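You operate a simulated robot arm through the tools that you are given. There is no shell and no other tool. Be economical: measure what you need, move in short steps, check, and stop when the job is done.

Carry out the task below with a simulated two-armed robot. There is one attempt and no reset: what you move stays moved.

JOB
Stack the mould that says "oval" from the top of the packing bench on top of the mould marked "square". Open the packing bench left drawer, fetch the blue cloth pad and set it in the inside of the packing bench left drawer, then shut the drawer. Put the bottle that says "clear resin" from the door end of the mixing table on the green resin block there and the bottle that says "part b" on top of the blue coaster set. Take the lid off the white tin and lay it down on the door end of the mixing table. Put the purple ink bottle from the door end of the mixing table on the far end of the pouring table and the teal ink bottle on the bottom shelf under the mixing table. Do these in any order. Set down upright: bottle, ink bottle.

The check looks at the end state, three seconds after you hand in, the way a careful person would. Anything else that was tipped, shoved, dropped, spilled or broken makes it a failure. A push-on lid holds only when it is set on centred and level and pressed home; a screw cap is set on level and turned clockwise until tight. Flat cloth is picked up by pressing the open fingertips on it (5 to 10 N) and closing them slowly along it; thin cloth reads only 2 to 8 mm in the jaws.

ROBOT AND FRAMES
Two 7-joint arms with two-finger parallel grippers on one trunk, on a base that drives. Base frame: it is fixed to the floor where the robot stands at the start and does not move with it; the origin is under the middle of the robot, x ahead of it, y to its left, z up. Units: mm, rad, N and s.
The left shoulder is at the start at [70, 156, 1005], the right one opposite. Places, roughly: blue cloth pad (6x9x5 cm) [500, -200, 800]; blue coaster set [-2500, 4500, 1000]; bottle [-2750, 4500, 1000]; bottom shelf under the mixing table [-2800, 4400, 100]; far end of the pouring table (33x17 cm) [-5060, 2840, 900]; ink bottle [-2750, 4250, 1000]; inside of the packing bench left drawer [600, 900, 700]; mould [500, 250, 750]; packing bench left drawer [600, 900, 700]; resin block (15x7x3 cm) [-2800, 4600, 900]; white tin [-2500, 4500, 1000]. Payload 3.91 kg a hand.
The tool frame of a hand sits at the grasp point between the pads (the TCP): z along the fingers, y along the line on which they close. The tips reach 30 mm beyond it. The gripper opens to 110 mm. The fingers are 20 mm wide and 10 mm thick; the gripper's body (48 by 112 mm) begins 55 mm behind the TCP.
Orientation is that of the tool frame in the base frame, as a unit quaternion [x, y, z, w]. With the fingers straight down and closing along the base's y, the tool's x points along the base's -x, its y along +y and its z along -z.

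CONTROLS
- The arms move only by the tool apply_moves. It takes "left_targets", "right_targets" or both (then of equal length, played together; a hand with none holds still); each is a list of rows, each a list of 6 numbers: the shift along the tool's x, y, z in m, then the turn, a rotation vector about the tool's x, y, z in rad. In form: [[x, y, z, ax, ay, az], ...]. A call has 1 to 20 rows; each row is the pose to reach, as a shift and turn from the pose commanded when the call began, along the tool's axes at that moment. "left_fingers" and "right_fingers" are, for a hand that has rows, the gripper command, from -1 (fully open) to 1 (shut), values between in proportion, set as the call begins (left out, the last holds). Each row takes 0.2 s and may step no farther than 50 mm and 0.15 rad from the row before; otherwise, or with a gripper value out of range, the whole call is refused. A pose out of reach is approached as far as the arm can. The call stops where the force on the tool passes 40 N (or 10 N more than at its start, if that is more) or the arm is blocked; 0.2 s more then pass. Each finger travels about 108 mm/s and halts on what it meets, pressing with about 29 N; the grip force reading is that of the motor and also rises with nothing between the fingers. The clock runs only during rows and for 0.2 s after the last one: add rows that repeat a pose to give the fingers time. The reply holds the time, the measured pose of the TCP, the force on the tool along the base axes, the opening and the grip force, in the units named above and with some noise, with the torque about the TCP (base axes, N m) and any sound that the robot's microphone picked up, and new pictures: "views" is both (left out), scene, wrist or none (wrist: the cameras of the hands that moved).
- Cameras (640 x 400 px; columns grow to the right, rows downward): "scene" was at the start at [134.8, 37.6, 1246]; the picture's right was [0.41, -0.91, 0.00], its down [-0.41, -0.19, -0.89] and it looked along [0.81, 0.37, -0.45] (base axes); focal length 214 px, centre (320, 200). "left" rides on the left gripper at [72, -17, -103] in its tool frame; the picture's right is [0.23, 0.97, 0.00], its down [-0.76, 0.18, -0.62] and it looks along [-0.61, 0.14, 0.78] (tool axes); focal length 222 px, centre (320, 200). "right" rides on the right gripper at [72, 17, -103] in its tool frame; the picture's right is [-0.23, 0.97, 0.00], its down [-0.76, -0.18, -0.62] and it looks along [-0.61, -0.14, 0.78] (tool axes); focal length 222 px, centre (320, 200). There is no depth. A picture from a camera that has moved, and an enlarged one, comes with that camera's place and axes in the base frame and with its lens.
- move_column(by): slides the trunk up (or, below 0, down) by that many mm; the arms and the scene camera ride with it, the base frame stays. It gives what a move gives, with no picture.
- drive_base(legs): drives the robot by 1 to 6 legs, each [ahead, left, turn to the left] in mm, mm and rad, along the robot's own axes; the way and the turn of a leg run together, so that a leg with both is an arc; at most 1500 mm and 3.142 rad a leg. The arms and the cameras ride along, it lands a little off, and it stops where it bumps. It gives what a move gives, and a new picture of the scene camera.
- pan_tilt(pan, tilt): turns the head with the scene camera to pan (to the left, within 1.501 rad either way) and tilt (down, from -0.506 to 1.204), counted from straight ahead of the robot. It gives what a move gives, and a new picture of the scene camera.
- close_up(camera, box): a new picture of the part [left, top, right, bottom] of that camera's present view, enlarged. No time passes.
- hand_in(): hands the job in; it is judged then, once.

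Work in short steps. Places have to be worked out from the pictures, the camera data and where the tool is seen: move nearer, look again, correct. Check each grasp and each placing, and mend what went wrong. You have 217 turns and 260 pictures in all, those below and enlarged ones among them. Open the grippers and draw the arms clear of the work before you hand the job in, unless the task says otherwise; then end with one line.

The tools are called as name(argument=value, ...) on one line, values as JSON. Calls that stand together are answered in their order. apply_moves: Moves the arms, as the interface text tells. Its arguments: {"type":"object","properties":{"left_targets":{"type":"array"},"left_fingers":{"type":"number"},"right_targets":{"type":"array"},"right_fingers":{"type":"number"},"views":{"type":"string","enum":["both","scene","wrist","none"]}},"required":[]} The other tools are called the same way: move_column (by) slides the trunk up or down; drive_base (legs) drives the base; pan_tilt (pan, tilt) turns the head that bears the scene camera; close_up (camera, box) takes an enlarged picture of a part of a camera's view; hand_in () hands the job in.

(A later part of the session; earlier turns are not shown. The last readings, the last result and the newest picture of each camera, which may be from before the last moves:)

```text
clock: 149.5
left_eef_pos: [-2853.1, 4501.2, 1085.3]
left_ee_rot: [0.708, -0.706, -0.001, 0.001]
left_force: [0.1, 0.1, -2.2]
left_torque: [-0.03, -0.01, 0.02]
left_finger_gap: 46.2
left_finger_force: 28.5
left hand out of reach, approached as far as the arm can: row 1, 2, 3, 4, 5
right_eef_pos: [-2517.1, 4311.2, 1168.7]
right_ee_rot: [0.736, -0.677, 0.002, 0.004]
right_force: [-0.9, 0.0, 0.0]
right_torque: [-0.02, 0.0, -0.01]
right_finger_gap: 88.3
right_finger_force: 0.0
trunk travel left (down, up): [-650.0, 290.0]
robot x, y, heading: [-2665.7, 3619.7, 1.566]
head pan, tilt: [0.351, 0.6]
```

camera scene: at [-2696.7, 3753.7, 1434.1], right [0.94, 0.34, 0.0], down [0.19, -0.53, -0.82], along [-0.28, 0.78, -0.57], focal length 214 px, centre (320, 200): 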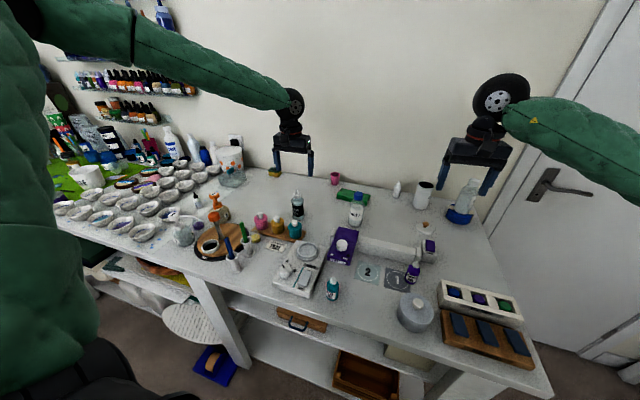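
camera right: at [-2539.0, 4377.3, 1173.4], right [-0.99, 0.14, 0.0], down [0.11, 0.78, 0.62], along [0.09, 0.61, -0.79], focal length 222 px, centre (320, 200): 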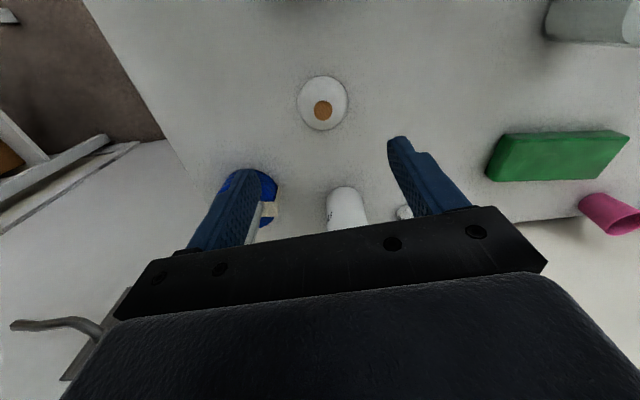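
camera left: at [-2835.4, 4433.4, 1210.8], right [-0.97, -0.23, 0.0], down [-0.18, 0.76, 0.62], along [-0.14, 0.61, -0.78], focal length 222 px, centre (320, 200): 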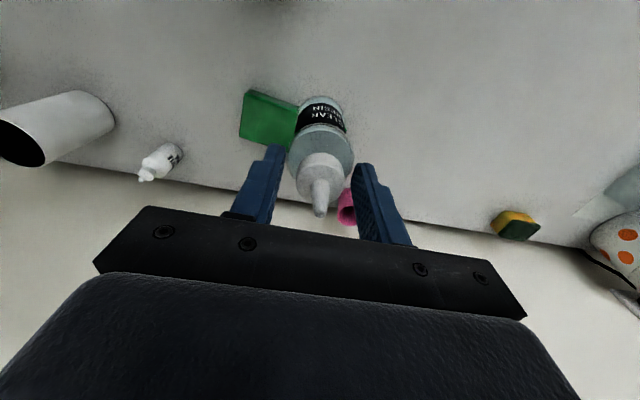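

The arm is at its limit there, so I move the whole robot 38 mm ahead and 30 mm right, and will lower with the trunk.

drive_base(legs=[[38, -30, 0]])

close_up(camera="scene", box=[280, 130, 420, 220])

close_up(camera="left", box=[160, 60, 480, 260])

```text
clock: 150.4
left_eef_pos: [-2821.8, 4539.4, 1086.5]
left_ee_rot: [0.708, -0.707, 0.0, 0.001]
left_force: [-0.1, 0.5, -2.7]
left_torque: [-0.01, -0.04, -0.01]
left_finger_gap: 46.5
left_finger_force: 28.8
right_eef_pos: [-2486.9, 4348.2, 1169.2]
right_ee_rot: [0.736, -0.677, 0.002, 0.004]
right_force: [0.6, -0.5, -0.4]
right_torque: [-0.02, 0.05, -0.02]
right_finger_gap: 88.0
right_finger_force: 0.1
trunk travel left (down, up): [-650.0, 290.0]
robot x, y, heading: [-2642.9, 3658.0, 1.561]
head pan, tilt: [0.351, 0.6]
camera scene: at [-2666.2, 3791.2, 1434.3], right [0.94, 0.34, 0.0], down [0.19, -0.53, -0.82], along [-0.28, 0.78, -0.57], focal length 214 px, centre (320, 200)
```

scene: 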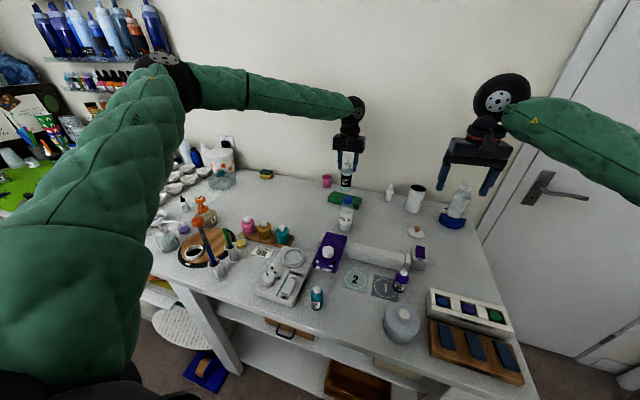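

```text
4.44 times, centred on (350, 175) of scene
camera zoom: at [-2666.2, 3791.2, 1434.3], right [0.94, 0.34, 0.0], down [0.19, -0.53, -0.82], along [-0.28, 0.78, -0.57], focal length 953 px, centre (187, 311)
```

zoom: 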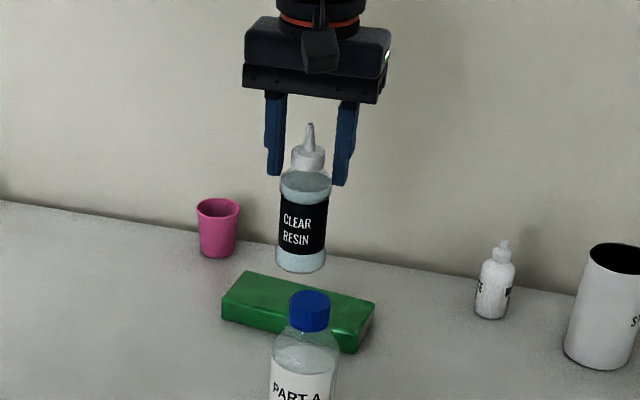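

```text
2.00 times, centred on (320, 160) of left
camera zoom: at [-2805.6, 4466.6, 1188.9], right [-0.97, -0.23, 0.0], down [-0.18, 0.76, 0.62], along [-0.14, 0.61, -0.78], focal length 444 px, centre (320, 280)
```

zoom: 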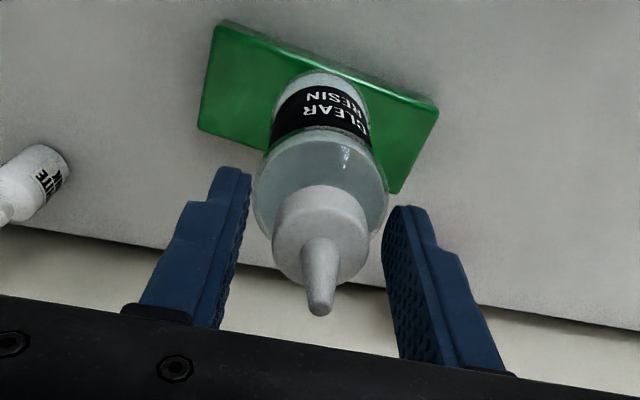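

Block centre ≈ [-2822, 4547]; bottle is 7 mm short. Drive 8 mm ahead, then lower by trunk 42 mm.

drive_base(legs=[[8, 0, 0]])

move_column(by=-40)

close_up(camera="scene", box=[280, 130, 420, 220])

close_up(camera="left", box=[160, 60, 480, 260])

```text
clock: 151.2
left_eef_pos: [-2823.4, 4546.0, 1086.3]
left_ee_rot: [0.708, -0.706, -0.002, 0.0]
left_force: [-0.7, 0.3, -1.3]
left_torque: [0.01, 0.0, -0.01]
left_finger_gap: 46.1
left_finger_force: 29.1
right_eef_pos: [-2486.3, 4355.8, 1168.5]
right_ee_rot: [0.736, -0.677, 0.002, 0.003]
right_force: [0.6, 0.3, 0.5]
right_torque: [0.01, -0.01, 0.03]
right_finger_gap: 88.1
right_finger_force: 0.1
trunk travel left (down, up): [-650.0, 290.0]
robot x, y, heading: [-2640.8, 3664.5, 1.562]
head pan, tilt: [0.351, 0.6]
camera scene: at [-2666.6, 3798.6, 1434.2], right [0.94, 0.34, 0.0], down [0.19, -0.53, -0.82], along [-0.28, 0.78, -0.57], focal length 214 px, centre (320, 200)
```

scene: 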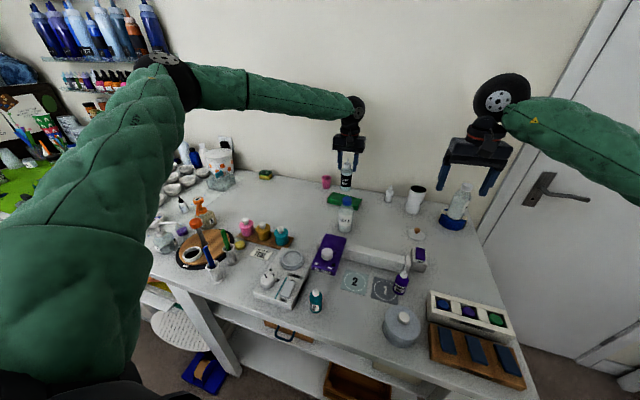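

```text
clock: 152.0
left_eef_pos: [-2823.0, 4546.1, 1046.9]
left_ee_rot: [0.707, -0.707, -0.002, 0.0]
left_force: [0.5, 0.3, -1.6]
left_torque: [0.04, 0.02, 0.0]
left_finger_gap: 46.4
left_finger_force: 28.7
right_eef_pos: [-2486.7, 4355.6, 1130.1]
right_ee_rot: [0.736, -0.677, 0.002, 0.003]
right_force: [-0.3, 0.9, -0.7]
right_torque: [0.01, -0.01, -0.01]
right_finger_gap: 87.7
right_finger_force: 0.1
trunk travel left (down, up): [-610.0, 330.0]
robot x, y, heading: [-2635.1, 3661.4, 1.561]
head pan, tilt: [0.351, 0.6]
```

```text
4.44 times, centred on (350, 175) of scene
camera zoom: at [-2666.7, 3798.4, 1394.3], right [0.94, 0.34, 0.0], down [0.19, -0.53, -0.83], along [-0.28, 0.78, -0.57], focal length 953 px, centre (187, 311)
```

zoom: 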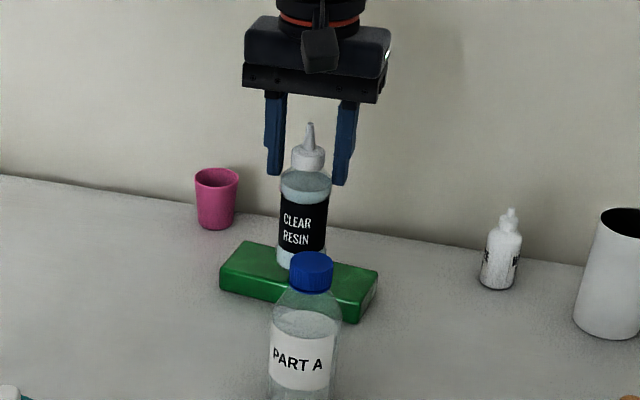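

```text
2.00 times, centred on (320, 160) of left
camera zoom: at [-2805.7, 4474.0, 1149.5], right [-0.97, -0.23, 0.0], down [-0.18, 0.76, 0.62], along [-0.14, 0.61, -0.78], focal length 444 px, centre (320, 280)
```

zoom: 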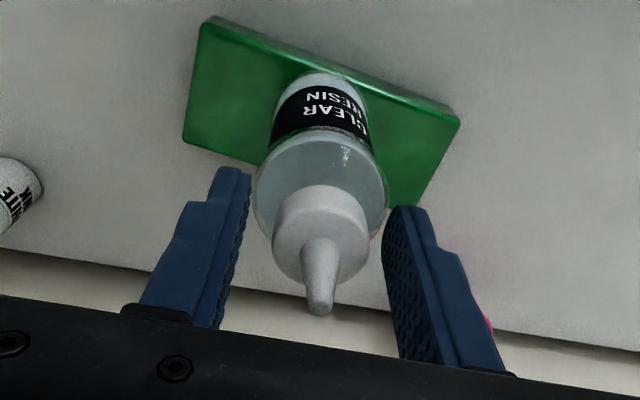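

The bottle's base is centred over the block with ~10 mm to go. Lower the trunk further.

move_column(by=-8)

move_column(by=-4)

```text
clock: 152.6
left_eef_pos: [-2821.7, 4547.0, 1039.0]
left_ee_rot: [0.708, -0.707, 0.0, 0.001]
left_force: [-0.5, -0.1, -1.4]
left_torque: [-0.03, 0.01, -0.01]
left_finger_gap: 46.3
left_finger_force: 29.0
right_eef_pos: [-2488.3, 4355.7, 1120.4]
right_ee_rot: [0.736, -0.677, 0.002, 0.003]
right_force: [-0.1, -0.5, -0.4]
right_torque: [-0.03, 0.03, -0.02]
right_finger_gap: 87.9
right_finger_force: 0.1
trunk travel left (down, up): [-602.0, 338.0]
robot x, y, heading: [-2635.3, 3664.3, 1.56]
head pan, tilt: [0.351, 0.6]
```

```text
clock: 153.1
left_eef_pos: [-2823.1, 4546.8, 1034.0]
left_ee_rot: [0.708, -0.706, 0.0, 0.001]
left_force: [0.2, -0.1, -1.8]
left_torque: [-0.01, -0.03, -0.01]
left_finger_gap: 46.2
left_finger_force: 29.4
right_eef_pos: [-2487.6, 4356.0, 1115.7]
right_ee_rot: [0.735, -0.678, 0.002, 0.003]
right_force: [0.1, 0.2, 1.4]
right_torque: [0.04, 0.0, -0.03]
right_finger_gap: 87.8
right_finger_force: 0.1
trunk travel left (down, up): [-598.0, 342.0]
robot x, y, heading: [-2639.1, 3665.5, 1.567]
head pan, tilt: [0.351, 0.6]
```

move_column(by=-3)

move_column(by=-2)

```text
clock: 153.6
left_eef_pos: [-2822.8, 4545.6, 1032.1]
left_ee_rot: [0.708, -0.706, -0.001, -0.001]
left_force: [-0.5, -0.6, 3.8]
left_torque: [-0.05, -0.03, 0.01]
left_finger_gap: 46.3
left_finger_force: 29.0
right_eef_pos: [-2487.6, 4355.1, 1113.4]
right_ee_rot: [0.736, -0.677, 0.002, 0.004]
right_force: [-0.2, -0.1, -0.1]
right_torque: [-0.01, -0.04, 0.0]
right_finger_gap: 88.0
right_finger_force: 0.0
trunk travel left (down, up): [-595.0, 345.0]
robot x, y, heading: [-2639.7, 3662.2, 1.563]
head pan, tilt: [0.351, 0.6]
```

```text
clock: 154.2
left_eef_pos: [-2821.8, 4546.2, 1031.0]
left_ee_rot: [0.708, -0.706, -0.001, -0.001]
left_force: [-2.1, 4.1, 17.9]
left_torque: [0.28, 0.19, 0.01]
left_finger_gap: 46.2
left_finger_force: 29.0
right_eef_pos: [-2485.8, 4355.6, 1111.2]
right_ee_rot: [0.735, -0.678, 0.002, 0.002]
right_force: [0.1, 0.7, 0.9]
right_torque: [0.01, 0.01, -0.01]
right_finger_gap: 88.1
right_finger_force: 0.1
trunk travel left (down, up): [-593.0, 347.0]
robot x, y, heading: [-2634.9, 3667.8, 1.558]
head pan, tilt: [0.351, 0.6]
```

Resting on the block. Open the left fingers and raise by the trunk.

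apply_moves(left_targets=[[0, 0, 0, 0, 0, 0], [0, 0, 0, 0, 0, 0], [0, 0, 0, 0, 0, 0]], left_fingers=-0.5, views="none")

move_column(by=100)

pan_tilt(pan=0.1, tilt=0.7)

close_up(camera="scene", box=[200, 90, 360, 190])

```text
clock: 154.9
left_eef_pos: [-2822.1, 4546.5, 1029.5]
left_ee_rot: [0.708, -0.706, -0.001, 0.0]
left_force: [-0.4, 0.3, -0.5]
left_torque: [0.05, 0.0, 0.02]
left_finger_gap: 82.4
left_finger_force: 0.0
right_eef_pos: [-2488.3, 4356.7, 1110.7]
right_ee_rot: [0.736, -0.677, 0.003, 0.004]
right_force: [0.0, 0.1, -0.6]
right_torque: [-0.03, -0.02, 0.01]
right_finger_gap: 88.0
right_finger_force: 0.1
trunk travel left (down, up): [-593.0, 347.0]
robot x, y, heading: [-2639.8, 3670.0, 1.558]
head pan, tilt: [0.351, 0.6]
```

```text
clock: 156.3
left_eef_pos: [-2822.4, 4547.2, 1128.1]
left_ee_rot: [0.708, -0.706, -0.001, 0.001]
left_force: [0.2, 1.3, -0.6]
left_torque: [-0.03, 0.01, -0.03]
left_finger_gap: 82.8
left_finger_force: 0.1
right_eef_pos: [-2488.8, 4356.9, 1211.7]
right_ee_rot: [0.735, -0.678, 0.003, 0.003]
right_force: [0.5, 0.4, 0.3]
right_torque: [0.03, 0.01, 0.03]
right_finger_gap: 88.0
right_finger_force: 0.0
trunk travel left (down, up): [-693.0, 247.0]
robot x, y, heading: [-2641.2, 3664.2, 1.563]
head pan, tilt: [0.351, 0.6]
```

```text
clock: 157.1
left_eef_pos: [-2823.8, 4546.6, 1127.8]
left_ee_rot: [0.708, -0.707, -0.001, 0.001]
left_force: [0.5, 0.6, 0.0]
left_torque: [0.02, -0.02, 0.01]
left_finger_gap: 82.8
left_finger_force: 0.0
right_eef_pos: [-2487.9, 4356.0, 1211.8]
right_ee_rot: [0.735, -0.678, 0.002, 0.003]
right_force: [0.1, -0.1, -0.3]
right_torque: [-0.01, 0.02, -0.02]
right_finger_gap: 88.1
right_finger_force: 0.1
trunk travel left (down, up): [-693.0, 247.0]
robot x, y, heading: [-2636.9, 3663.7, 1.566]
head pan, tilt: [0.099, 0.7]
camera scene: at [-2644.9, 3800.3, 1468.5], right [1.0, 0.09, 0.0], down [0.06, -0.64, -0.76], along [-0.07, 0.76, -0.64], focal length 214 px, centre (320, 200)
```

scene: 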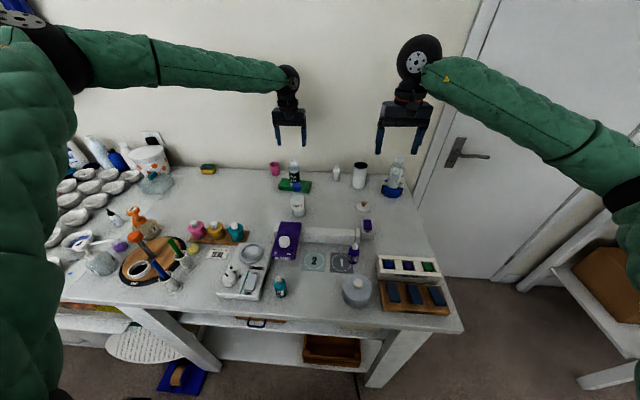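

```text
4.00 times, centred on (280, 140) of scene
camera zoom: at [-2644.9, 3800.3, 1468.5], right [1.0, 0.09, 0.0], down [0.06, -0.64, -0.76], along [-0.07, 0.76, -0.64], focal length 858 px, centre (480, 440)
```

zoom: 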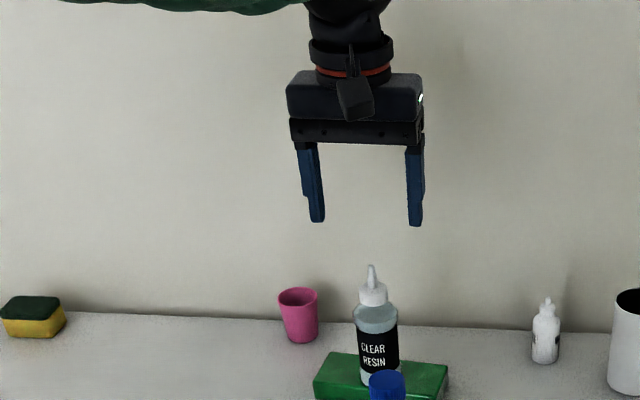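

Clear resin stands on the green block. Now the ink bottles: back off 175 mm, then look at both inks again.

drive_base(legs=[[-175, 0, 0]])

close_up(camera="scene", box=[220, 150, 420, 275])

```text
clock: 158.5
left_eef_pos: [-2825.0, 4370.1, 1128.6]
left_ee_rot: [0.709, -0.706, -0.002, 0.0]
left_force: [-0.3, 0.0, 1.0]
left_torque: [0.04, -0.02, -0.01]
left_finger_gap: 82.7
left_finger_force: 0.1
right_eef_pos: [-2490.1, 4181.2, 1212.2]
right_ee_rot: [0.736, -0.677, 0.002, 0.002]
right_force: [0.5, -0.1, -0.3]
right_torque: [0.01, -0.01, 0.03]
right_finger_gap: 88.4
right_finger_force: 0.1
trunk travel left (down, up): [-693.0, 247.0]
robot x, y, heading: [-2638.3, 3491.8, 1.568]
head pan, tilt: [0.099, 0.7]
camera scene: at [-2646.3, 3625.1, 1468.4], right [1.0, 0.09, 0.0], down [0.06, -0.64, -0.76], along [-0.07, 0.76, -0.64], focal length 214 px, centre (320, 200)
```

scene: 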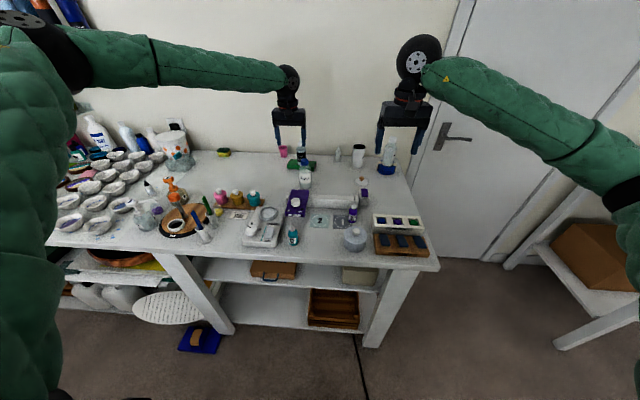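

```text
3.20 times, centred on (320, 212) of scene
camera zoom: at [-2646.3, 3625.1, 1468.4], right [1.0, 0.09, 0.0], down [0.06, -0.64, -0.76], along [-0.07, 0.76, -0.64], focal length 686 px, centre (320, 160)
```

zoom: 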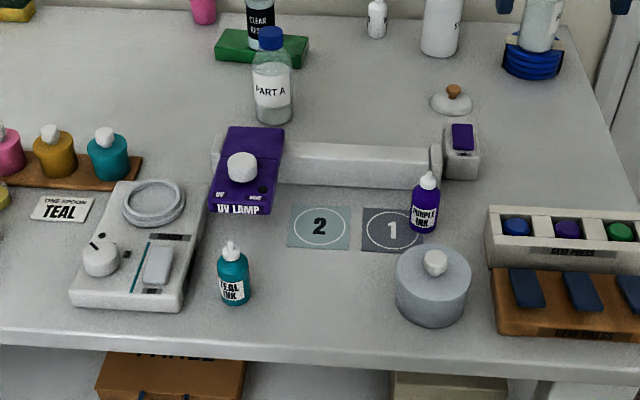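

Teal ≈ [-2779, 4078] (84 tall), purple ≈ [-2575, 4197] (88 tall). Back off 150 mm more so the left hand can come at 45°, then position both hands.

drive_base(legs=[[-150, 0, 0]])

apply_moves(left_targets=[[0.025, -0.005, 0.013, 0, -0.087, 0], [0.05, -0.01, 0.027, 0, -0.174, 0], [0.075, -0.015, 0.04, 0, -0.262, 0], [0.1, -0.02, 0.054, 0, -0.349, 0], [0.124, -0.026, 0.068, 0, -0.436, 0], [0.149, -0.031, 0.081, 0, -0.523, 0], [0.174, -0.036, 0.095, 0, -0.611, 0], [0.198, -0.041, 0.108, 0, -0.698, 0], [0.223, -0.046, 0.122, 0, -0.785, 0]], left_fingers=-0.1, right_targets=[[-0.019, 0.008, 0.0, 0, 0, 0], [-0.038, 0.016, 0.0, 0, 0, 0], [-0.058, 0.024, 0.01, 0, 0, 0], [-0.077, 0.031, 0.03, 0, 0, 0], [-0.096, 0.039, 0.06, 0, 0, 0], [-0.115, 0.047, 0.09, 0, 0, 0], [-0.134, 0.055, 0.12, 0, 0, 0], [-0.153, 0.063, 0.145, 0, 0, 0], [-0.1726, 0.0704, 0.17, 0, 0, 0]], right_fingers=-0.1, views="wrist")

```text
clock: 159.9
left_eef_pos: [-2826.4, 4222.0, 1129.0]
left_ee_rot: [0.708, -0.706, -0.001, 0.001]
left_force: [0.3, 0.2, 0.8]
left_torque: [0.01, 0.0, 0.0]
left_finger_gap: 82.7
left_finger_force: 0.1
right_eef_pos: [-2490.4, 4031.8, 1210.4]
right_ee_rot: [0.736, -0.677, 0.003, 0.003]
right_force: [-0.4, 0.1, -0.6]
right_torque: [0.03, -0.03, -0.01]
right_finger_gap: 87.8
right_finger_force: 0.1
trunk travel left (down, up): [-693.0, 247.0]
robot x, y, heading: [-2641.0, 3339.3, 1.561]
head pan, tilt: [0.099, 0.7]
camera scene: at [-2647.3, 3475.8, 1468.3], right [1.0, 0.09, 0.0], down [0.06, -0.64, -0.76], along [-0.07, 0.76, -0.64], focal length 214 px, centre (320, 200)
```

scene: 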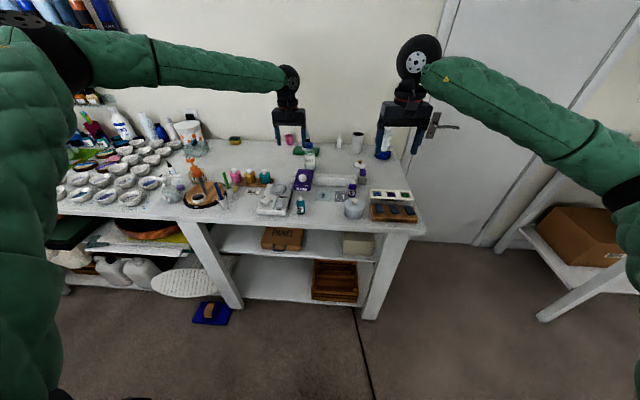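

```text
clock: 161.9
left_eef_pos: [-2780.4, 4001.4, 1006.7]
left_ee_rot: [0.655, -0.652, -0.271, -0.27]
left_force: [0.0, -0.2, -0.1]
left_torque: [0.0, 0.01, 0.01]
left_finger_gap: 60.5
left_finger_force: 0.0
right_eef_pos: [-2577.5, 4197.5, 1041.1]
right_ee_rot: [0.736, -0.677, 0.003, 0.004]
right_force: [-0.1, 0.6, -0.6]
right_torque: [-0.03, -0.02, -0.02]
right_finger_gap: 60.5
right_finger_force: 0.1
trunk travel left (down, up): [-693.0, 247.0]
robot x, y, heading: [-2636.2, 3340.9, 1.564]
head pan, tilt: [0.099, 0.7]
camera right: at [-2585.6, 4125.5, 1144.5], right [-0.99, 0.15, 0.0], down [0.11, 0.78, 0.62], along [0.09, 0.61, -0.79], focal length 222 px, centre (320, 200)
camera left: at [-2762.9, 3876.7, 1027.7], right [-0.97, -0.16, -0.16], down [-0.18, 0.1, 0.98], along [-0.14, 0.98, -0.12], focal length 222 px, centre (320, 200)
```

right: 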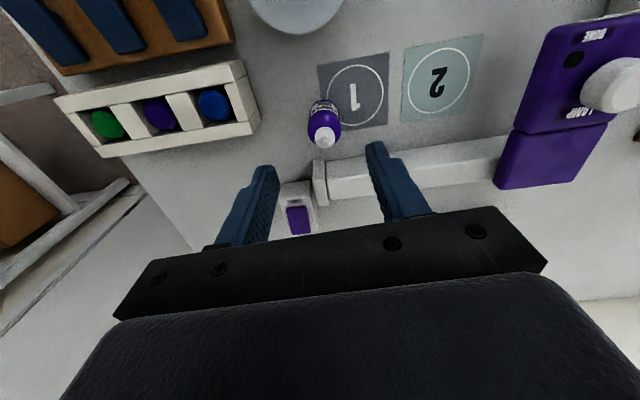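
left: 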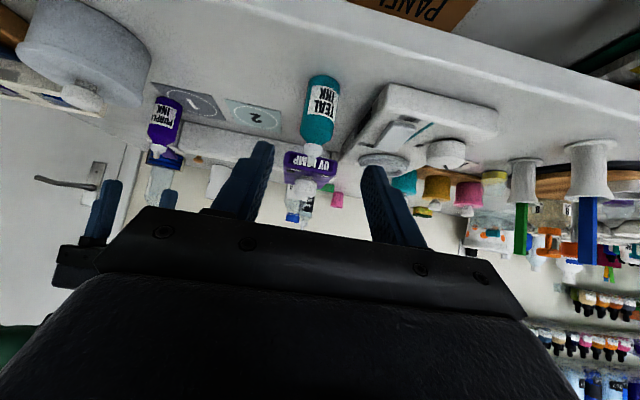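

Both aligned. Advance the left hand 97 mm along its axis (fingers at 52 mm) and lower the right hand 107 mm.

apply_moves(left_targets=[[0, 0, 0.025, 0, 0, 0], [0.001, -0.001, 0.05, 0, 0, 0], [0.002, -0.001, 0.075, 0, 0, 0], [0.003, -0.001, 0.097, 0, 0, 0], [0.003, -0.001, 0.097, 0, 0, 0]], left_fingers=0.05, right_targets=[[0.002, 0, 0.03, 0, 0, 0], [0.002, 0, 0.06, 0, 0, 0], [0.002, 0, 0.085, 0, 0, 0], [0.002, 0, 0.107, 0, 0, 0], [0.002, 0, 0.107, 0, 0, 0]], views="wrist")

```text
clock: 163.1
left_eef_pos: [-2787.9, 4063.8, 944.2]
left_ee_rot: [0.654, -0.652, -0.272, -0.27]
left_force: [0.2, -0.5, 0.0]
left_torque: [0.01, 0.01, 0.0]
left_finger_gap: 52.5
left_finger_force: 0.1
left hand out of reach, approached as far as the arm can: row 4, 5
right_eef_pos: [-2575.2, 4192.0, 933.4]
right_ee_rot: [0.736, -0.677, 0.002, 0.003]
right_force: [-0.1, -0.1, -0.4]
right_torque: [0.01, -0.01, 0.01]
right_finger_gap: 60.7
right_finger_force: 0.1
trunk travel left (down, up): [-693.0, 247.0]
robot x, y, heading: [-2638.8, 3341.7, 1.567]
head pan, tilt: [0.099, 0.7]
camera right: at [-2584.5, 4120.8, 1038.3], right [-0.99, 0.14, 0.0], down [0.11, 0.78, 0.62], along [0.09, 0.61, -0.79], focal length 222 px, centre (320, 200)
camera left: at [-2770.7, 3939.2, 965.4], right [-0.97, -0.16, -0.16], down [-0.18, 0.1, 0.98], along [-0.14, 0.98, -0.12], focal length 222 px, centre (320, 200)
```

right: 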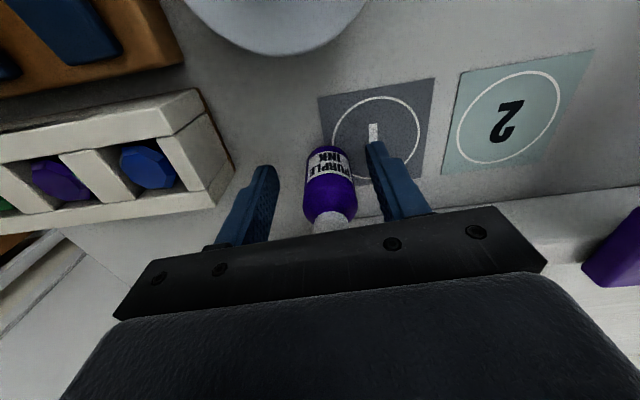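
left: 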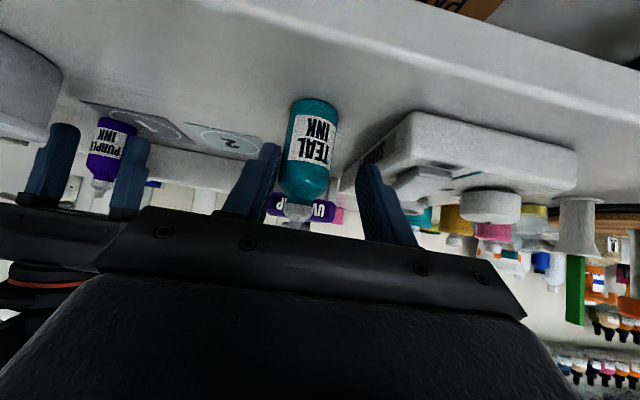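

Shift the right hand 4 mm toward −x and close on purple; nudge the left hand +7 mm in x.

apply_moves(left_targets=[[0, -0.004, 0, 0, 0, 0], [0, -0.007, 0, 0, 0, 0], [0, -0.007, 0, 0, 0, 0]], right_targets=[[0, 0.004, 0, 0, 0, 0], [0, 0.004, 0, 0, 0, 0], [0, 0.004, 0, 0, 0, 0]], views="none")

apply_moves(right_targets=[[0, 0, 0, 0, 0, 0], [0, 0, 0, 0, 0, 0], [0, 0, 0, 0, 0, 0], [0, 0, 0, 0, 0, 0]], right_fingers=1, views="wrist")

```text
clock: 163.9
left_eef_pos: [-2784.4, 4063.4, 946.6]
left_ee_rot: [-0.653, 0.653, 0.271, 0.271]
left_force: [-0.3, 0.6, -0.3]
left_torque: [-0.02, 0.0, 0.0]
left_finger_gap: 52.3
left_finger_force: 0.1
left hand out of reach, approached as far as the arm can: row 2, 3
right_eef_pos: [-2578.8, 4193.4, 933.3]
right_ee_rot: [0.736, -0.677, 0.003, 0.003]
right_force: [-0.1, -0.2, -0.4]
right_torque: [-0.02, 0.03, 0.0]
right_finger_gap: 60.6
right_finger_force: 0.1
trunk travel left (down, up): [-693.0, 247.0]
robot x, y, heading: [-2640.1, 3343.8, 1.564]
head pan, tilt: [0.099, 0.7]
```

```text
clock: 164.9
left_eef_pos: [-2784.5, 4062.3, 947.4]
left_ee_rot: [0.654, -0.652, -0.271, -0.271]
left_force: [0.1, 0.2, 0.3]
left_torque: [0.01, -0.01, -0.02]
left_finger_gap: 52.3
left_finger_force: 0.1
right_eef_pos: [-2579.5, 4193.5, 932.9]
right_ee_rot: [0.736, -0.677, 0.002, 0.003]
right_force: [0.1, 0.2, 0.8]
right_torque: [0.02, -0.01, 0.04]
right_finger_gap: 30.3
right_finger_force: 29.0
trunk travel left (down, up): [-693.0, 247.0]
robot x, y, heading: [-2641.3, 3339.9, 1.567]
head pan, tilt: [0.099, 0.7]
camera right: at [-2588.8, 4121.0, 1037.8], right [-0.99, 0.14, 0.0], down [0.11, 0.78, 0.62], along [0.09, 0.61, -0.79], focal length 222 px, centre (320, 200)
```

right: 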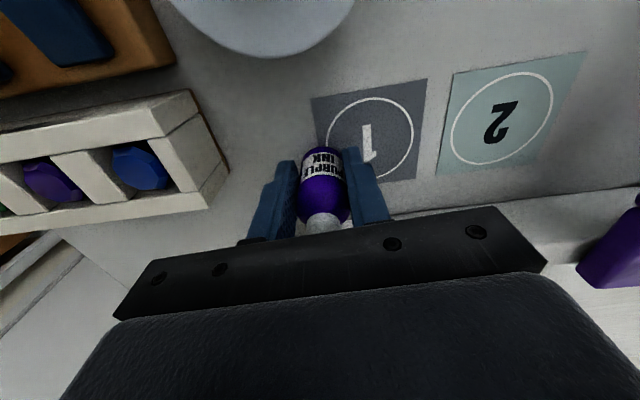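

Purple held (30 mm). Lift it clear, then nudge the base 8 mm ahead / 5 mm right to centre the left fingers on teal.

apply_moves(right_targets=[[0, 0, -0.03, 0, 0, 0], [0, 0, -0.07, 0, 0, 0], [0, 0, -0.11, 0, 0, 0], [0, 0, -0.15, 0, 0, 0], [0, 0, -0.19, 0, 0, 0]], views="none")

drive_base(legs=[[8, -6, 0]])

close_up(camera="left", box=[200, 60, 440, 260])

```text
clock: 166.1
left_eef_pos: [-2785.1, 4062.1, 946.0]
left_ee_rot: [0.654, -0.652, -0.271, -0.271]
left_force: [0.4, -0.3, 1.3]
left_torque: [0.0, 0.02, 0.02]
left_finger_gap: 52.2
left_finger_force: 0.1
right_eef_pos: [-2580.1, 4193.3, 1124.0]
right_ee_rot: [0.736, -0.677, 0.002, 0.003]
right_force: [0.7, 0.0, -0.1]
right_torque: [0.04, -0.01, 0.0]
right_finger_gap: 30.8
right_finger_force: 29.0
trunk travel left (down, up): [-693.0, 247.0]
robot x, y, heading: [-2641.4, 3339.0, 1.565]
head pan, tilt: [0.099, 0.7]
```

```text
clock: 166.8
left_eef_pos: [-2779.8, 4069.1, 947.4]
left_ee_rot: [0.655, -0.652, -0.271, -0.27]
left_force: [-0.7, 0.1, -0.4]
left_torque: [-0.01, 0.0, -0.02]
left_finger_gap: 52.3
left_finger_force: 0.1
right_eef_pos: [-2574.7, 4200.4, 1125.3]
right_ee_rot: [0.736, -0.677, 0.001, 0.003]
right_force: [-0.5, 0.0, -0.9]
right_torque: [0.02, 0.02, -0.06]
right_finger_gap: 30.7
right_finger_force: 29.2
trunk travel left (down, up): [-693.0, 247.0]
robot x, y, heading: [-2638.0, 3351.1, 1.567]
head pan, tilt: [0.099, 0.7]
camera scene: at [-2642.3, 3482.3, 1468.7], right [1.0, 0.09, 0.0], down [0.06, -0.64, -0.77], along [-0.07, 0.76, -0.64], focal length 214 px, centre (320, 200)
```

scene: 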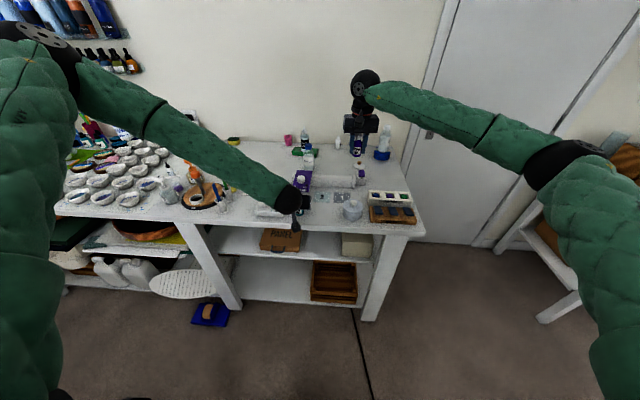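

```text
2.00 times, centred on (320, 160) of left
camera zoom: at [-2762.4, 3945.5, 969.3], right [-0.97, -0.16, -0.16], down [-0.18, 0.1, 0.98], along [-0.14, 0.98, -0.12], focal length 444 px, centre (320, 280)
```

zoom: 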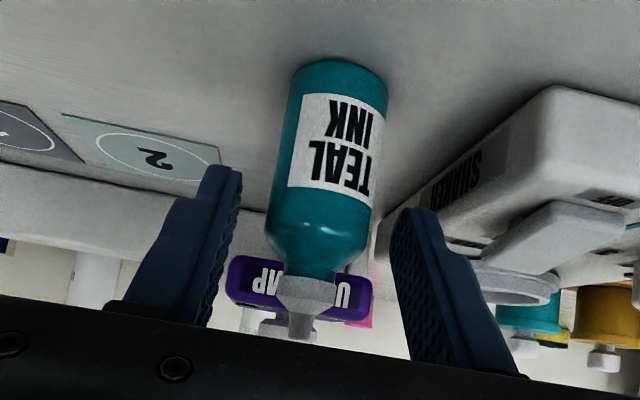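

Centred; lower the trunk 10 mm for a better grip height, then close.

move_column(by=-10)

apply_moves(left_targets=[[0, 0, 0, 0, 0, 0], [0, 0, 0, 0, 0, 0], [0, 0, 0, 0, 0, 0], [0, 0, 0, 0, 0, 0]], left_fingers=1, views="wrist")

```text
clock: 167.4
left_eef_pos: [-2778.0, 4071.4, 938.6]
left_ee_rot: [0.655, -0.652, -0.271, -0.269]
left_force: [0.0, 0.4, -0.8]
left_torque: [-0.01, -0.02, -0.02]
left_finger_gap: 52.1
left_finger_force: 0.0
right_eef_pos: [-2572.9, 4202.0, 1114.5]
right_ee_rot: [0.737, -0.676, 0.002, 0.002]
right_force: [-0.3, 0.2, 0.4]
right_torque: [0.0, 0.0, 0.02]
right_finger_gap: 30.6
right_finger_force: 29.1
trunk travel left (down, up): [-683.0, 257.0]
robot x, y, heading: [-2635.0, 3350.3, 1.566]
head pan, tilt: [0.099, 0.7]
```

```text
clock: 168.4
left_eef_pos: [-2777.0, 4070.3, 937.2]
left_ee_rot: [0.654, -0.652, -0.271, -0.27]
left_force: [0.3, 0.1, 0.7]
left_torque: [-0.01, 0.02, 0.0]
left_finger_gap: 30.3
left_finger_force: 28.9
right_eef_pos: [-2573.7, 4202.3, 1113.1]
right_ee_rot: [0.736, -0.677, 0.002, 0.003]
right_force: [-0.1, 0.9, -0.7]
right_torque: [0.0, 0.0, 0.04]
right_finger_gap: 30.8
right_finger_force: 28.9
trunk travel left (down, up): [-683.0, 257.0]
robot x, y, heading: [-2633.2, 3352.1, 1.563]
head pan, tilt: [0.099, 0.7]
camera left: at [-2761.9, 3946.3, 958.7], right [-0.97, -0.16, -0.16], down [-0.18, 0.1, 0.98], along [-0.14, 0.98, -0.12], focal length 222 px, centre (320, 200)
```

left: 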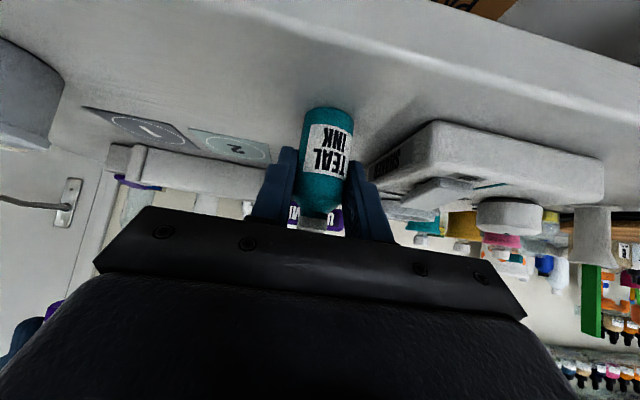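

Teal held and upright. Lift by trunk 60 mm, back off 350 mm, then retract the right hand.

move_column(by=60)

drive_base(legs=[[-350, 120, 0]])

apply_moves(right_targets=[[0.045, 0, 0, 0, 0, 0], [0.09, 0, 0, 0, 0, 0], [0.135, 0, 0, 0, 0, 0], [0.18, 0, 0, 0, 0, 0], [0.225, 0, 0, 0, 0, 0], [0.27, 0, 0, 0, 0, 0]], views="none")

pan_tilt(pan=0.0, tilt=0.75)

```text
clock: 169.4
left_eef_pos: [-2779.2, 4070.0, 997.2]
left_ee_rot: [0.654, -0.653, -0.271, -0.271]
left_force: [-0.2, -0.2, -0.7]
left_torque: [0.0, 0.02, -0.02]
left_finger_gap: 30.4
left_finger_force: 28.6
right_eef_pos: [-2574.3, 4200.8, 1173.1]
right_ee_rot: [0.736, -0.677, 0.003, 0.004]
right_force: [-0.1, -0.8, 0.0]
right_torque: [-0.01, 0.01, 0.01]
right_finger_gap: 30.3
right_finger_force: 29.3
trunk travel left (down, up): [-743.0, 197.0]
robot x, y, heading: [-2635.7, 3346.1, 1.562]
head pan, tilt: [0.099, 0.7]
```

```text
clock: 171.8
left_eef_pos: [-2901.5, 3720.7, 996.7]
left_ee_rot: [0.654, -0.653, -0.27, -0.27]
left_force: [-0.5, 0.2, -0.5]
left_torque: [0.03, 0.03, 0.01]
left_finger_gap: 30.4
left_finger_force: 29.1
right_eef_pos: [-2696.1, 3851.1, 1174.8]
right_ee_rot: [0.737, -0.676, 0.003, 0.003]
right_force: [-0.2, 0.2, 0.3]
right_torque: [-0.04, -0.01, -0.01]
right_finger_gap: 30.5
right_finger_force: 28.5
trunk travel left (down, up): [-743.0, 197.0]
robot x, y, heading: [-2756.2, 2997.6, 1.566]
head pan, tilt: [0.099, 0.7]
camera scene: at [-2763.8, 3133.5, 1518.4], right [1.0, 0.09, 0.0], down [0.06, -0.64, -0.76], along [-0.07, 0.76, -0.64], focal length 214 px, centre (320, 200)
```

scene: 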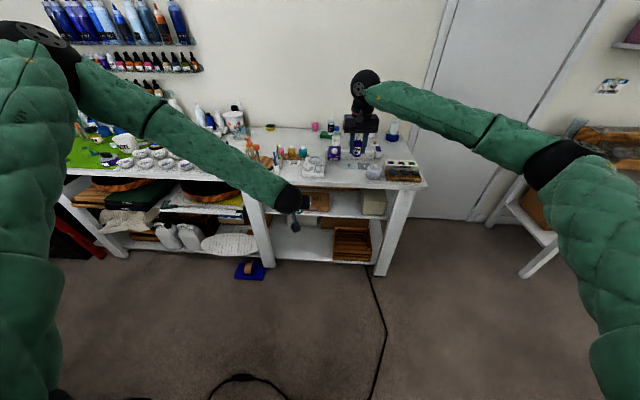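

```text
clock: 173.2
left_eef_pos: [-2901.6, 3720.3, 997.0]
left_ee_rot: [0.654, -0.652, -0.271, -0.27]
left_force: [-0.2, -0.3, 1.1]
left_torque: [-0.02, -0.03, -0.02]
left_finger_gap: 30.3
left_finger_force: 29.4
right_eef_pos: [-2673.1, 3581.8, 1176.4]
right_ee_rot: [0.737, -0.676, 0.002, 0.003]
right_force: [-0.5, 0.2, -0.4]
right_torque: [-0.03, 0.01, -0.03]
right_finger_gap: 30.3
right_finger_force: 28.7
trunk travel left (down, up): [-743.0, 197.0]
robot x, y, heading: [-2755.6, 2998.0, 1.562]
head pan, tilt: [0.099, 0.7]
```

```text
clock: 173.8
left_eef_pos: [-2901.5, 3720.2, 996.4]
left_ee_rot: [0.655, -0.652, -0.271, -0.27]
left_force: [0.2, -0.8, -1.2]
left_torque: [0.0, -0.01, 0.0]
left_finger_gap: 30.3
left_finger_force: 28.5
right_eef_pos: [-2674.0, 3582.7, 1176.4]
right_ee_rot: [0.737, -0.676, 0.003, 0.004]
right_force: [0.0, 0.7, -0.2]
right_torque: [-0.02, 0.0, 0.01]
right_finger_gap: 30.4
right_finger_force: 29.0
trunk travel left (down, up): [-743.0, 197.0]
robot x, y, heading: [-2757.3, 2999.6, 1.567]
head pan, tilt: [0.0, 0.75]
camera scene: at [-2755.3, 3131.9, 1514.2], right [1.0, -0.01, 0.0], down [0.0, -0.68, -0.73], along [0.0, 0.73, -0.68], focal length 214 px, centre (320, 200)
```

scene: 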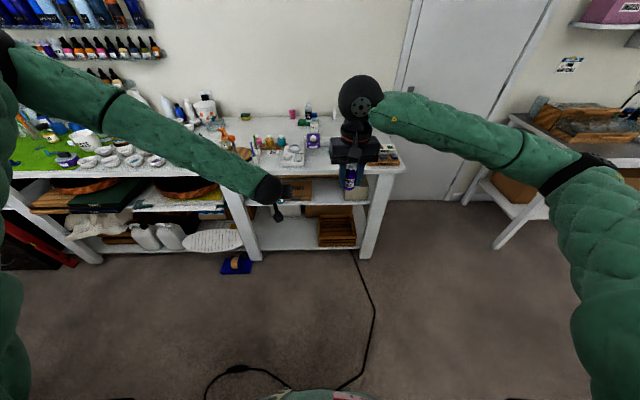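

Lower the trunk 680 mm for the bottom shelf.

move_column(by=-680)

pan_tilt(pan=0.1, tilt=0.4)

```text
refused: -680 is not a number from -400 to 400
```

```text
clock: 174.7
left_eef_pos: [-2900.5, 3719.4, 996.1]
left_ee_rot: [0.654, -0.652, -0.271, -0.27]
left_force: [-0.1, -0.3, -0.2]
left_torque: [0.0, -0.02, 0.0]
left_finger_gap: 30.1
left_finger_force: 29.3
right_eef_pos: [-2673.8, 3582.9, 1175.5]
right_ee_rot: [0.736, -0.677, 0.002, 0.003]
right_force: [0.4, -0.1, -0.8]
right_torque: [-0.02, -0.01, 0.02]
right_finger_gap: 30.7
right_finger_force: 29.5
trunk travel left (down, up): [-743.0, 197.0]
robot x, y, heading: [-2757.5, 2998.4, 1.57]
head pan, tilt: [0.099, 0.4]
camera scene: at [-2764.3, 3141.0, 1545.3], right [1.0, 0.09, 0.0], down [0.04, -0.39, -0.92], along [-0.09, 0.92, -0.39], focal length 214 px, centre (320, 200)
```

scene: 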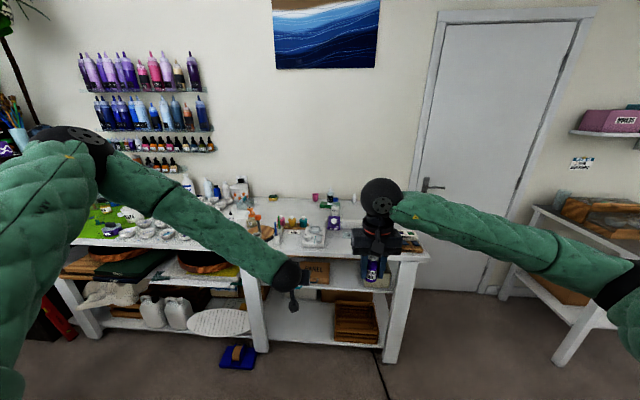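

move_column(by=-400)

move_column(by=-280)

close_up(camera="scene", box=[160, 120, 480, 320])

```text
clock: 178.5
left_eef_pos: [-2900.7, 3720.6, 596.7]
left_ee_rot: [0.654, -0.652, -0.271, -0.271]
left_force: [-0.7, -0.2, 0.5]
left_torque: [0.01, 0.01, -0.01]
left_finger_gap: 30.2
left_finger_force: 29.2
right_eef_pos: [-2673.7, 3583.0, 775.9]
right_ee_rot: [0.737, -0.676, 0.001, 0.003]
right_force: [-0.6, -1.6, -0.7]
right_torque: [-0.03, -0.01, 0.02]
right_finger_gap: 30.7
right_finger_force: 29.0
trunk travel left (down, up): [-343.0, 597.0]
robot x, y, heading: [-2752.4, 2998.9, 1.568]
head pan, tilt: [0.099, 0.4]
```

```text
clock: 181.3
left_eef_pos: [-2901.1, 3719.2, 318.0]
left_ee_rot: [0.654, -0.652, -0.271, -0.27]
left_force: [0.2, -0.2, 0.1]
left_torque: [0.01, -0.02, -0.01]
left_finger_gap: 30.2
left_finger_force: 28.8
right_eef_pos: [-2672.8, 3583.4, 496.2]
right_ee_rot: [0.737, -0.676, 0.002, 0.004]
right_force: [-0.1, 0.5, 0.9]
right_torque: [0.0, -0.06, 0.01]
right_finger_gap: 30.5
right_finger_force: 28.8
trunk travel left (down, up): [-63.0, 877.0]
robot x, y, heading: [-2758.5, 2997.6, 1.567]
head pan, tilt: [0.099, 0.4]
```

```text
2.00 times, centred on (320, 220) of scene
camera zoom: at [-2764.3, 3140.7, 865.4], right [1.0, 0.09, 0.0], down [0.04, -0.39, -0.92], along [-0.09, 0.92, -0.39], focal length 429 px, centre (320, 160)
```

zoom: 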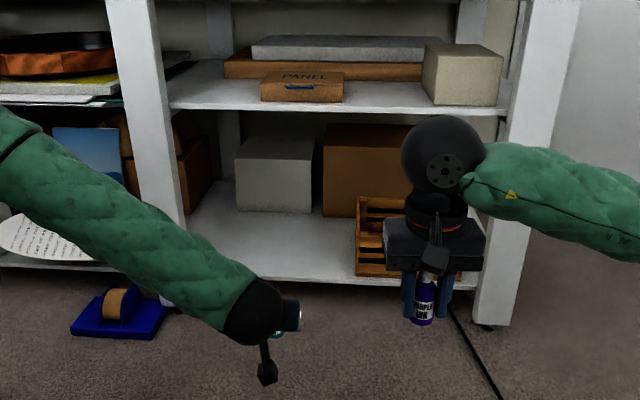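

Shelf front edge ≈ y 4063, z ≈ 126; the front-left area is free. Extend the left arm down-forward first (still clear of the table).

apply_moves(left_targets=[[-0.002, 0, 0.038, 0, 0, 0], [-0.004, 0, 0.076, 0, 0, 0], [-0.005, 0, 0.114, 0, 0, 0], [-0.007, 0, 0.152, 0, 0, 0], [-0.0085, 0, 0.1895, 0, 0, 0]], views="wrist")

```text
clock: 182.5
left_eef_pos: [-2972.1, 3813.3, 278.5]
left_ee_rot: [0.654, -0.652, -0.271, -0.27]
left_force: [0.1, -0.1, 0.0]
left_torque: [0.01, -0.01, 0.0]
left_finger_gap: 30.2
left_finger_force: 28.6
left hand out of reach, approached as far as the arm can: row 1, 2, 3, 4, 5
right_eef_pos: [-2674.1, 3581.9, 496.1]
right_ee_rot: [0.737, -0.676, 0.002, 0.003]
right_force: [-0.4, 0.0, 0.0]
right_torque: [-0.01, 0.0, -0.03]
right_finger_gap: 30.6
right_finger_force: 28.7
trunk travel left (down, up): [-63.0, 877.0]
robot x, y, heading: [-2755.9, 3003.5, 1.563]
head pan, tilt: [0.099, 0.4]
camera left: at [-2956.0, 3689.1, 301.2], right [-0.97, -0.16, -0.16], down [-0.18, 0.1, 0.98], along [-0.14, 0.98, -0.12], focal length 222 px, centre (320, 200)
```

left: 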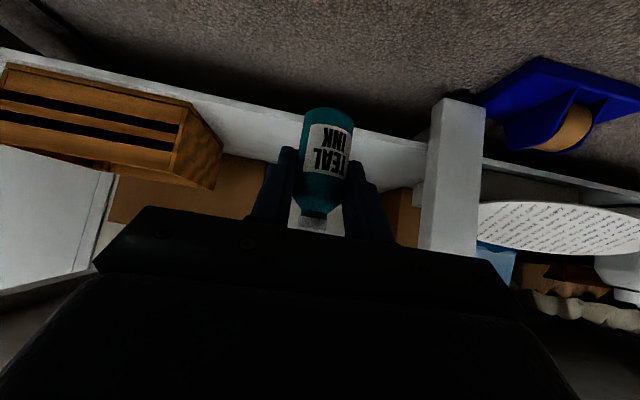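

The wrist is limited with the elbow out left. Yaw the tool 0.6 rad clockwise (about the vertical, bottle stays upright) so it lines up with the forearm, then try lower.

apply_moves(left_targets=[[0, 0, 0, 0.085, 0, 0.085], [0, 0, 0, 0.17, 0, 0.17], [0, 0, 0, 0.255, 0, 0.255], [0, 0, 0, 0.34, 0, 0.34], [0, 0, 0, 0.424, 0, 0.424], [0, 0, 0, 0.424, 0, 0.424]], views="none")

```text
clock: 183.9
left_eef_pos: [-2970.6, 3812.5, 279.8]
left_ee_rot: [-0.432, 0.817, 0.179, 0.338]
left_force: [0.5, 0.0, 0.7]
left_torque: [-0.03, 0.01, 0.04]
left_finger_gap: 30.3
left_finger_force: 28.8
right_eef_pos: [-2673.2, 3581.5, 495.0]
right_ee_rot: [0.736, -0.676, 0.003, 0.003]
right_force: [-0.5, 1.9, 0.5]
right_torque: [-0.03, 0.04, -0.01]
right_finger_gap: 30.6
right_finger_force: 29.4
trunk travel left (down, up): [-63.0, 877.0]
robot x, y, heading: [-2757.0, 2998.2, 1.566]
head pan, tilt: [0.099, 0.4]
```

Reachable now. Lower 95 mm and forward 60 mm.

apply_moves(left_targets=[[0.008, 0.008, 0.025, 0, 0, 0], [0.016, 0.017, 0.051, 0, 0, 0], [0.024, 0.025, 0.077, 0, 0, 0], [0.032, 0.034, 0.102, 0, 0, 0]], views="wrist")

```text
clock: 184.9
left_eef_pos: [-2998.6, 3841.8, 237.3]
left_ee_rot: [-0.433, 0.816, 0.179, 0.338]
left_force: [-0.2, -0.5, -0.6]
left_torque: [0.03, 0.03, 0.02]
left_finger_gap: 30.3
left_finger_force: 29.0
left hand out of reach, approached as far as the arm can: row 2, 3, 4
right_eef_pos: [-2674.4, 3582.8, 495.8]
right_ee_rot: [0.736, -0.677, 0.002, 0.004]
right_force: [-0.5, -0.6, 0.0]
right_torque: [0.01, 0.0, 0.01]
right_finger_gap: 30.6
right_finger_force: 28.6
trunk travel left (down, up): [-63.0, 877.0]
robot x, y, heading: [-2756.0, 2999.5, 1.563]
head pan, tilt: [0.099, 0.4]
camera left: at [-3054.8, 3729.9, 259.5], right [-0.9, 0.41, -0.16], down [-0.09, 0.18, 0.98], along [0.43, 0.89, -0.12], focal length 222 px, centre (320, 200)
```

left: 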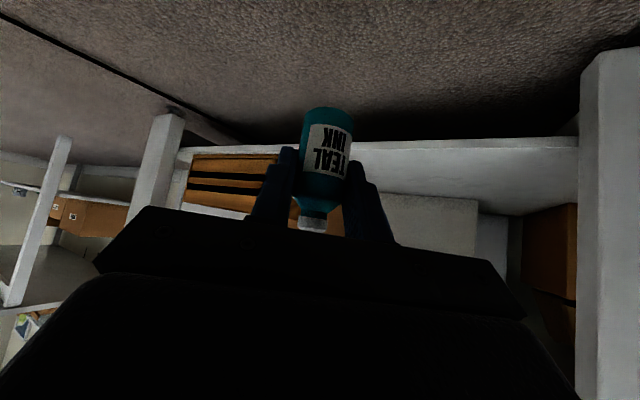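

Yaw 0.3 rad more and lower another 40 mm.

apply_moves(left_targets=[[0, 0, 0, 0.07, 0, 0.07], [0, 0, 0, 0.14, 0, 0.14], [0, 0, 0, 0.212, 0, 0.212], [0.01, 0, 0.01, 0.212, 0, 0.212], [0.02, 0, 0.02, 0.212, 0, 0.212], [0.028, 0, 0.028, 0.212, 0, 0.212]], views="none")

move_column(by=-20)

```text
clock: 186.3
left_eef_pos: [-2984.2, 3799.7, 234.4]
left_ee_rot: [-0.309, 0.872, 0.134, 0.357]
left_force: [-0.7, 1.2, -0.7]
left_torque: [-0.01, -0.01, 0.01]
left_finger_gap: 30.4
left_finger_force: 28.8
left hand out of reach, approached as far as the arm can: row 2, 3, 4, 5, 6
right_eef_pos: [-2672.8, 3581.4, 496.1]
right_ee_rot: [0.736, -0.677, 0.002, 0.003]
right_force: [-0.4, -0.3, -1.1]
right_torque: [0.0, 0.0, 0.03]
right_finger_gap: 30.4
right_finger_force: 28.9
trunk travel left (down, up): [-63.0, 877.0]
robot x, y, heading: [-2760.2, 2998.0, 1.566]
head pan, tilt: [0.099, 0.4]
```

```text
clock: 187.0
left_eef_pos: [-2982.6, 3799.7, 216.4]
left_ee_rot: [-0.308, 0.872, 0.134, 0.357]
left_force: [0.5, -0.5, -1.2]
left_torque: [-0.02, 0.0, 0.01]
left_finger_gap: 30.1
left_finger_force: 29.1
right_eef_pos: [-2673.2, 3583.0, 475.6]
right_ee_rot: [0.736, -0.677, 0.002, 0.003]
right_force: [-0.2, -0.7, 0.5]
right_torque: [-0.01, -0.01, 0.03]
right_finger_gap: 30.5
right_finger_force: 28.8
trunk travel left (down, up): [-43.0, 897.0]
robot x, y, heading: [-2756.5, 2998.3, 1.559]
head pan, tilt: [0.099, 0.4]
```

Try extending further forward (120 mm) while lowering 40 mm.

apply_moves(left_targets=[[-0.006, 0.023, 0.021, 0, 0, 0], [-0.012, 0.046, 0.041, 0, 0, 0], [-0.019, 0.069, 0.062, 0, 0, 0], [-0.025, 0.092, 0.083, 0, 0, 0], [-0.025, 0.092, 0.083, 0, 0, 0]], views="wrist")

```text
clock: 188.2
left_eef_pos: [-2973.2, 3812.3, 220.3]
left_ee_rot: [-0.309, 0.871, 0.138, 0.356]
left_force: [-0.4, -0.5, -1.3]
left_torque: [-0.01, -0.01, 0.01]
left_finger_gap: 30.2
left_finger_force: 29.1
left hand out of reach, approached as far as the arm can: row 1, 2, 3, 4, 5
right_eef_pos: [-2673.5, 3582.5, 475.4]
right_ee_rot: [0.736, -0.677, 0.002, 0.004]
right_force: [0.5, 0.1, -0.6]
right_torque: [-0.01, 0.04, -0.04]
right_finger_gap: 30.5
right_finger_force: 28.5
trunk travel left (down, up): [-43.0, 897.0]
robot x, y, heading: [-2758.0, 3001.2, 1.566]
head pan, tilt: [0.099, 0.4]
camera left: at [-3058.6, 3720.5, 241.6], right [-0.75, 0.65, -0.14], down [-0.02, 0.19, 0.98], along [0.67, 0.74, -0.12], focal length 222 px, centre (320, 200)
```

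left: 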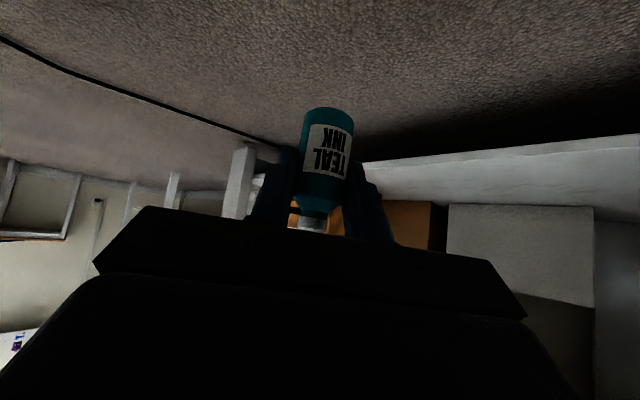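

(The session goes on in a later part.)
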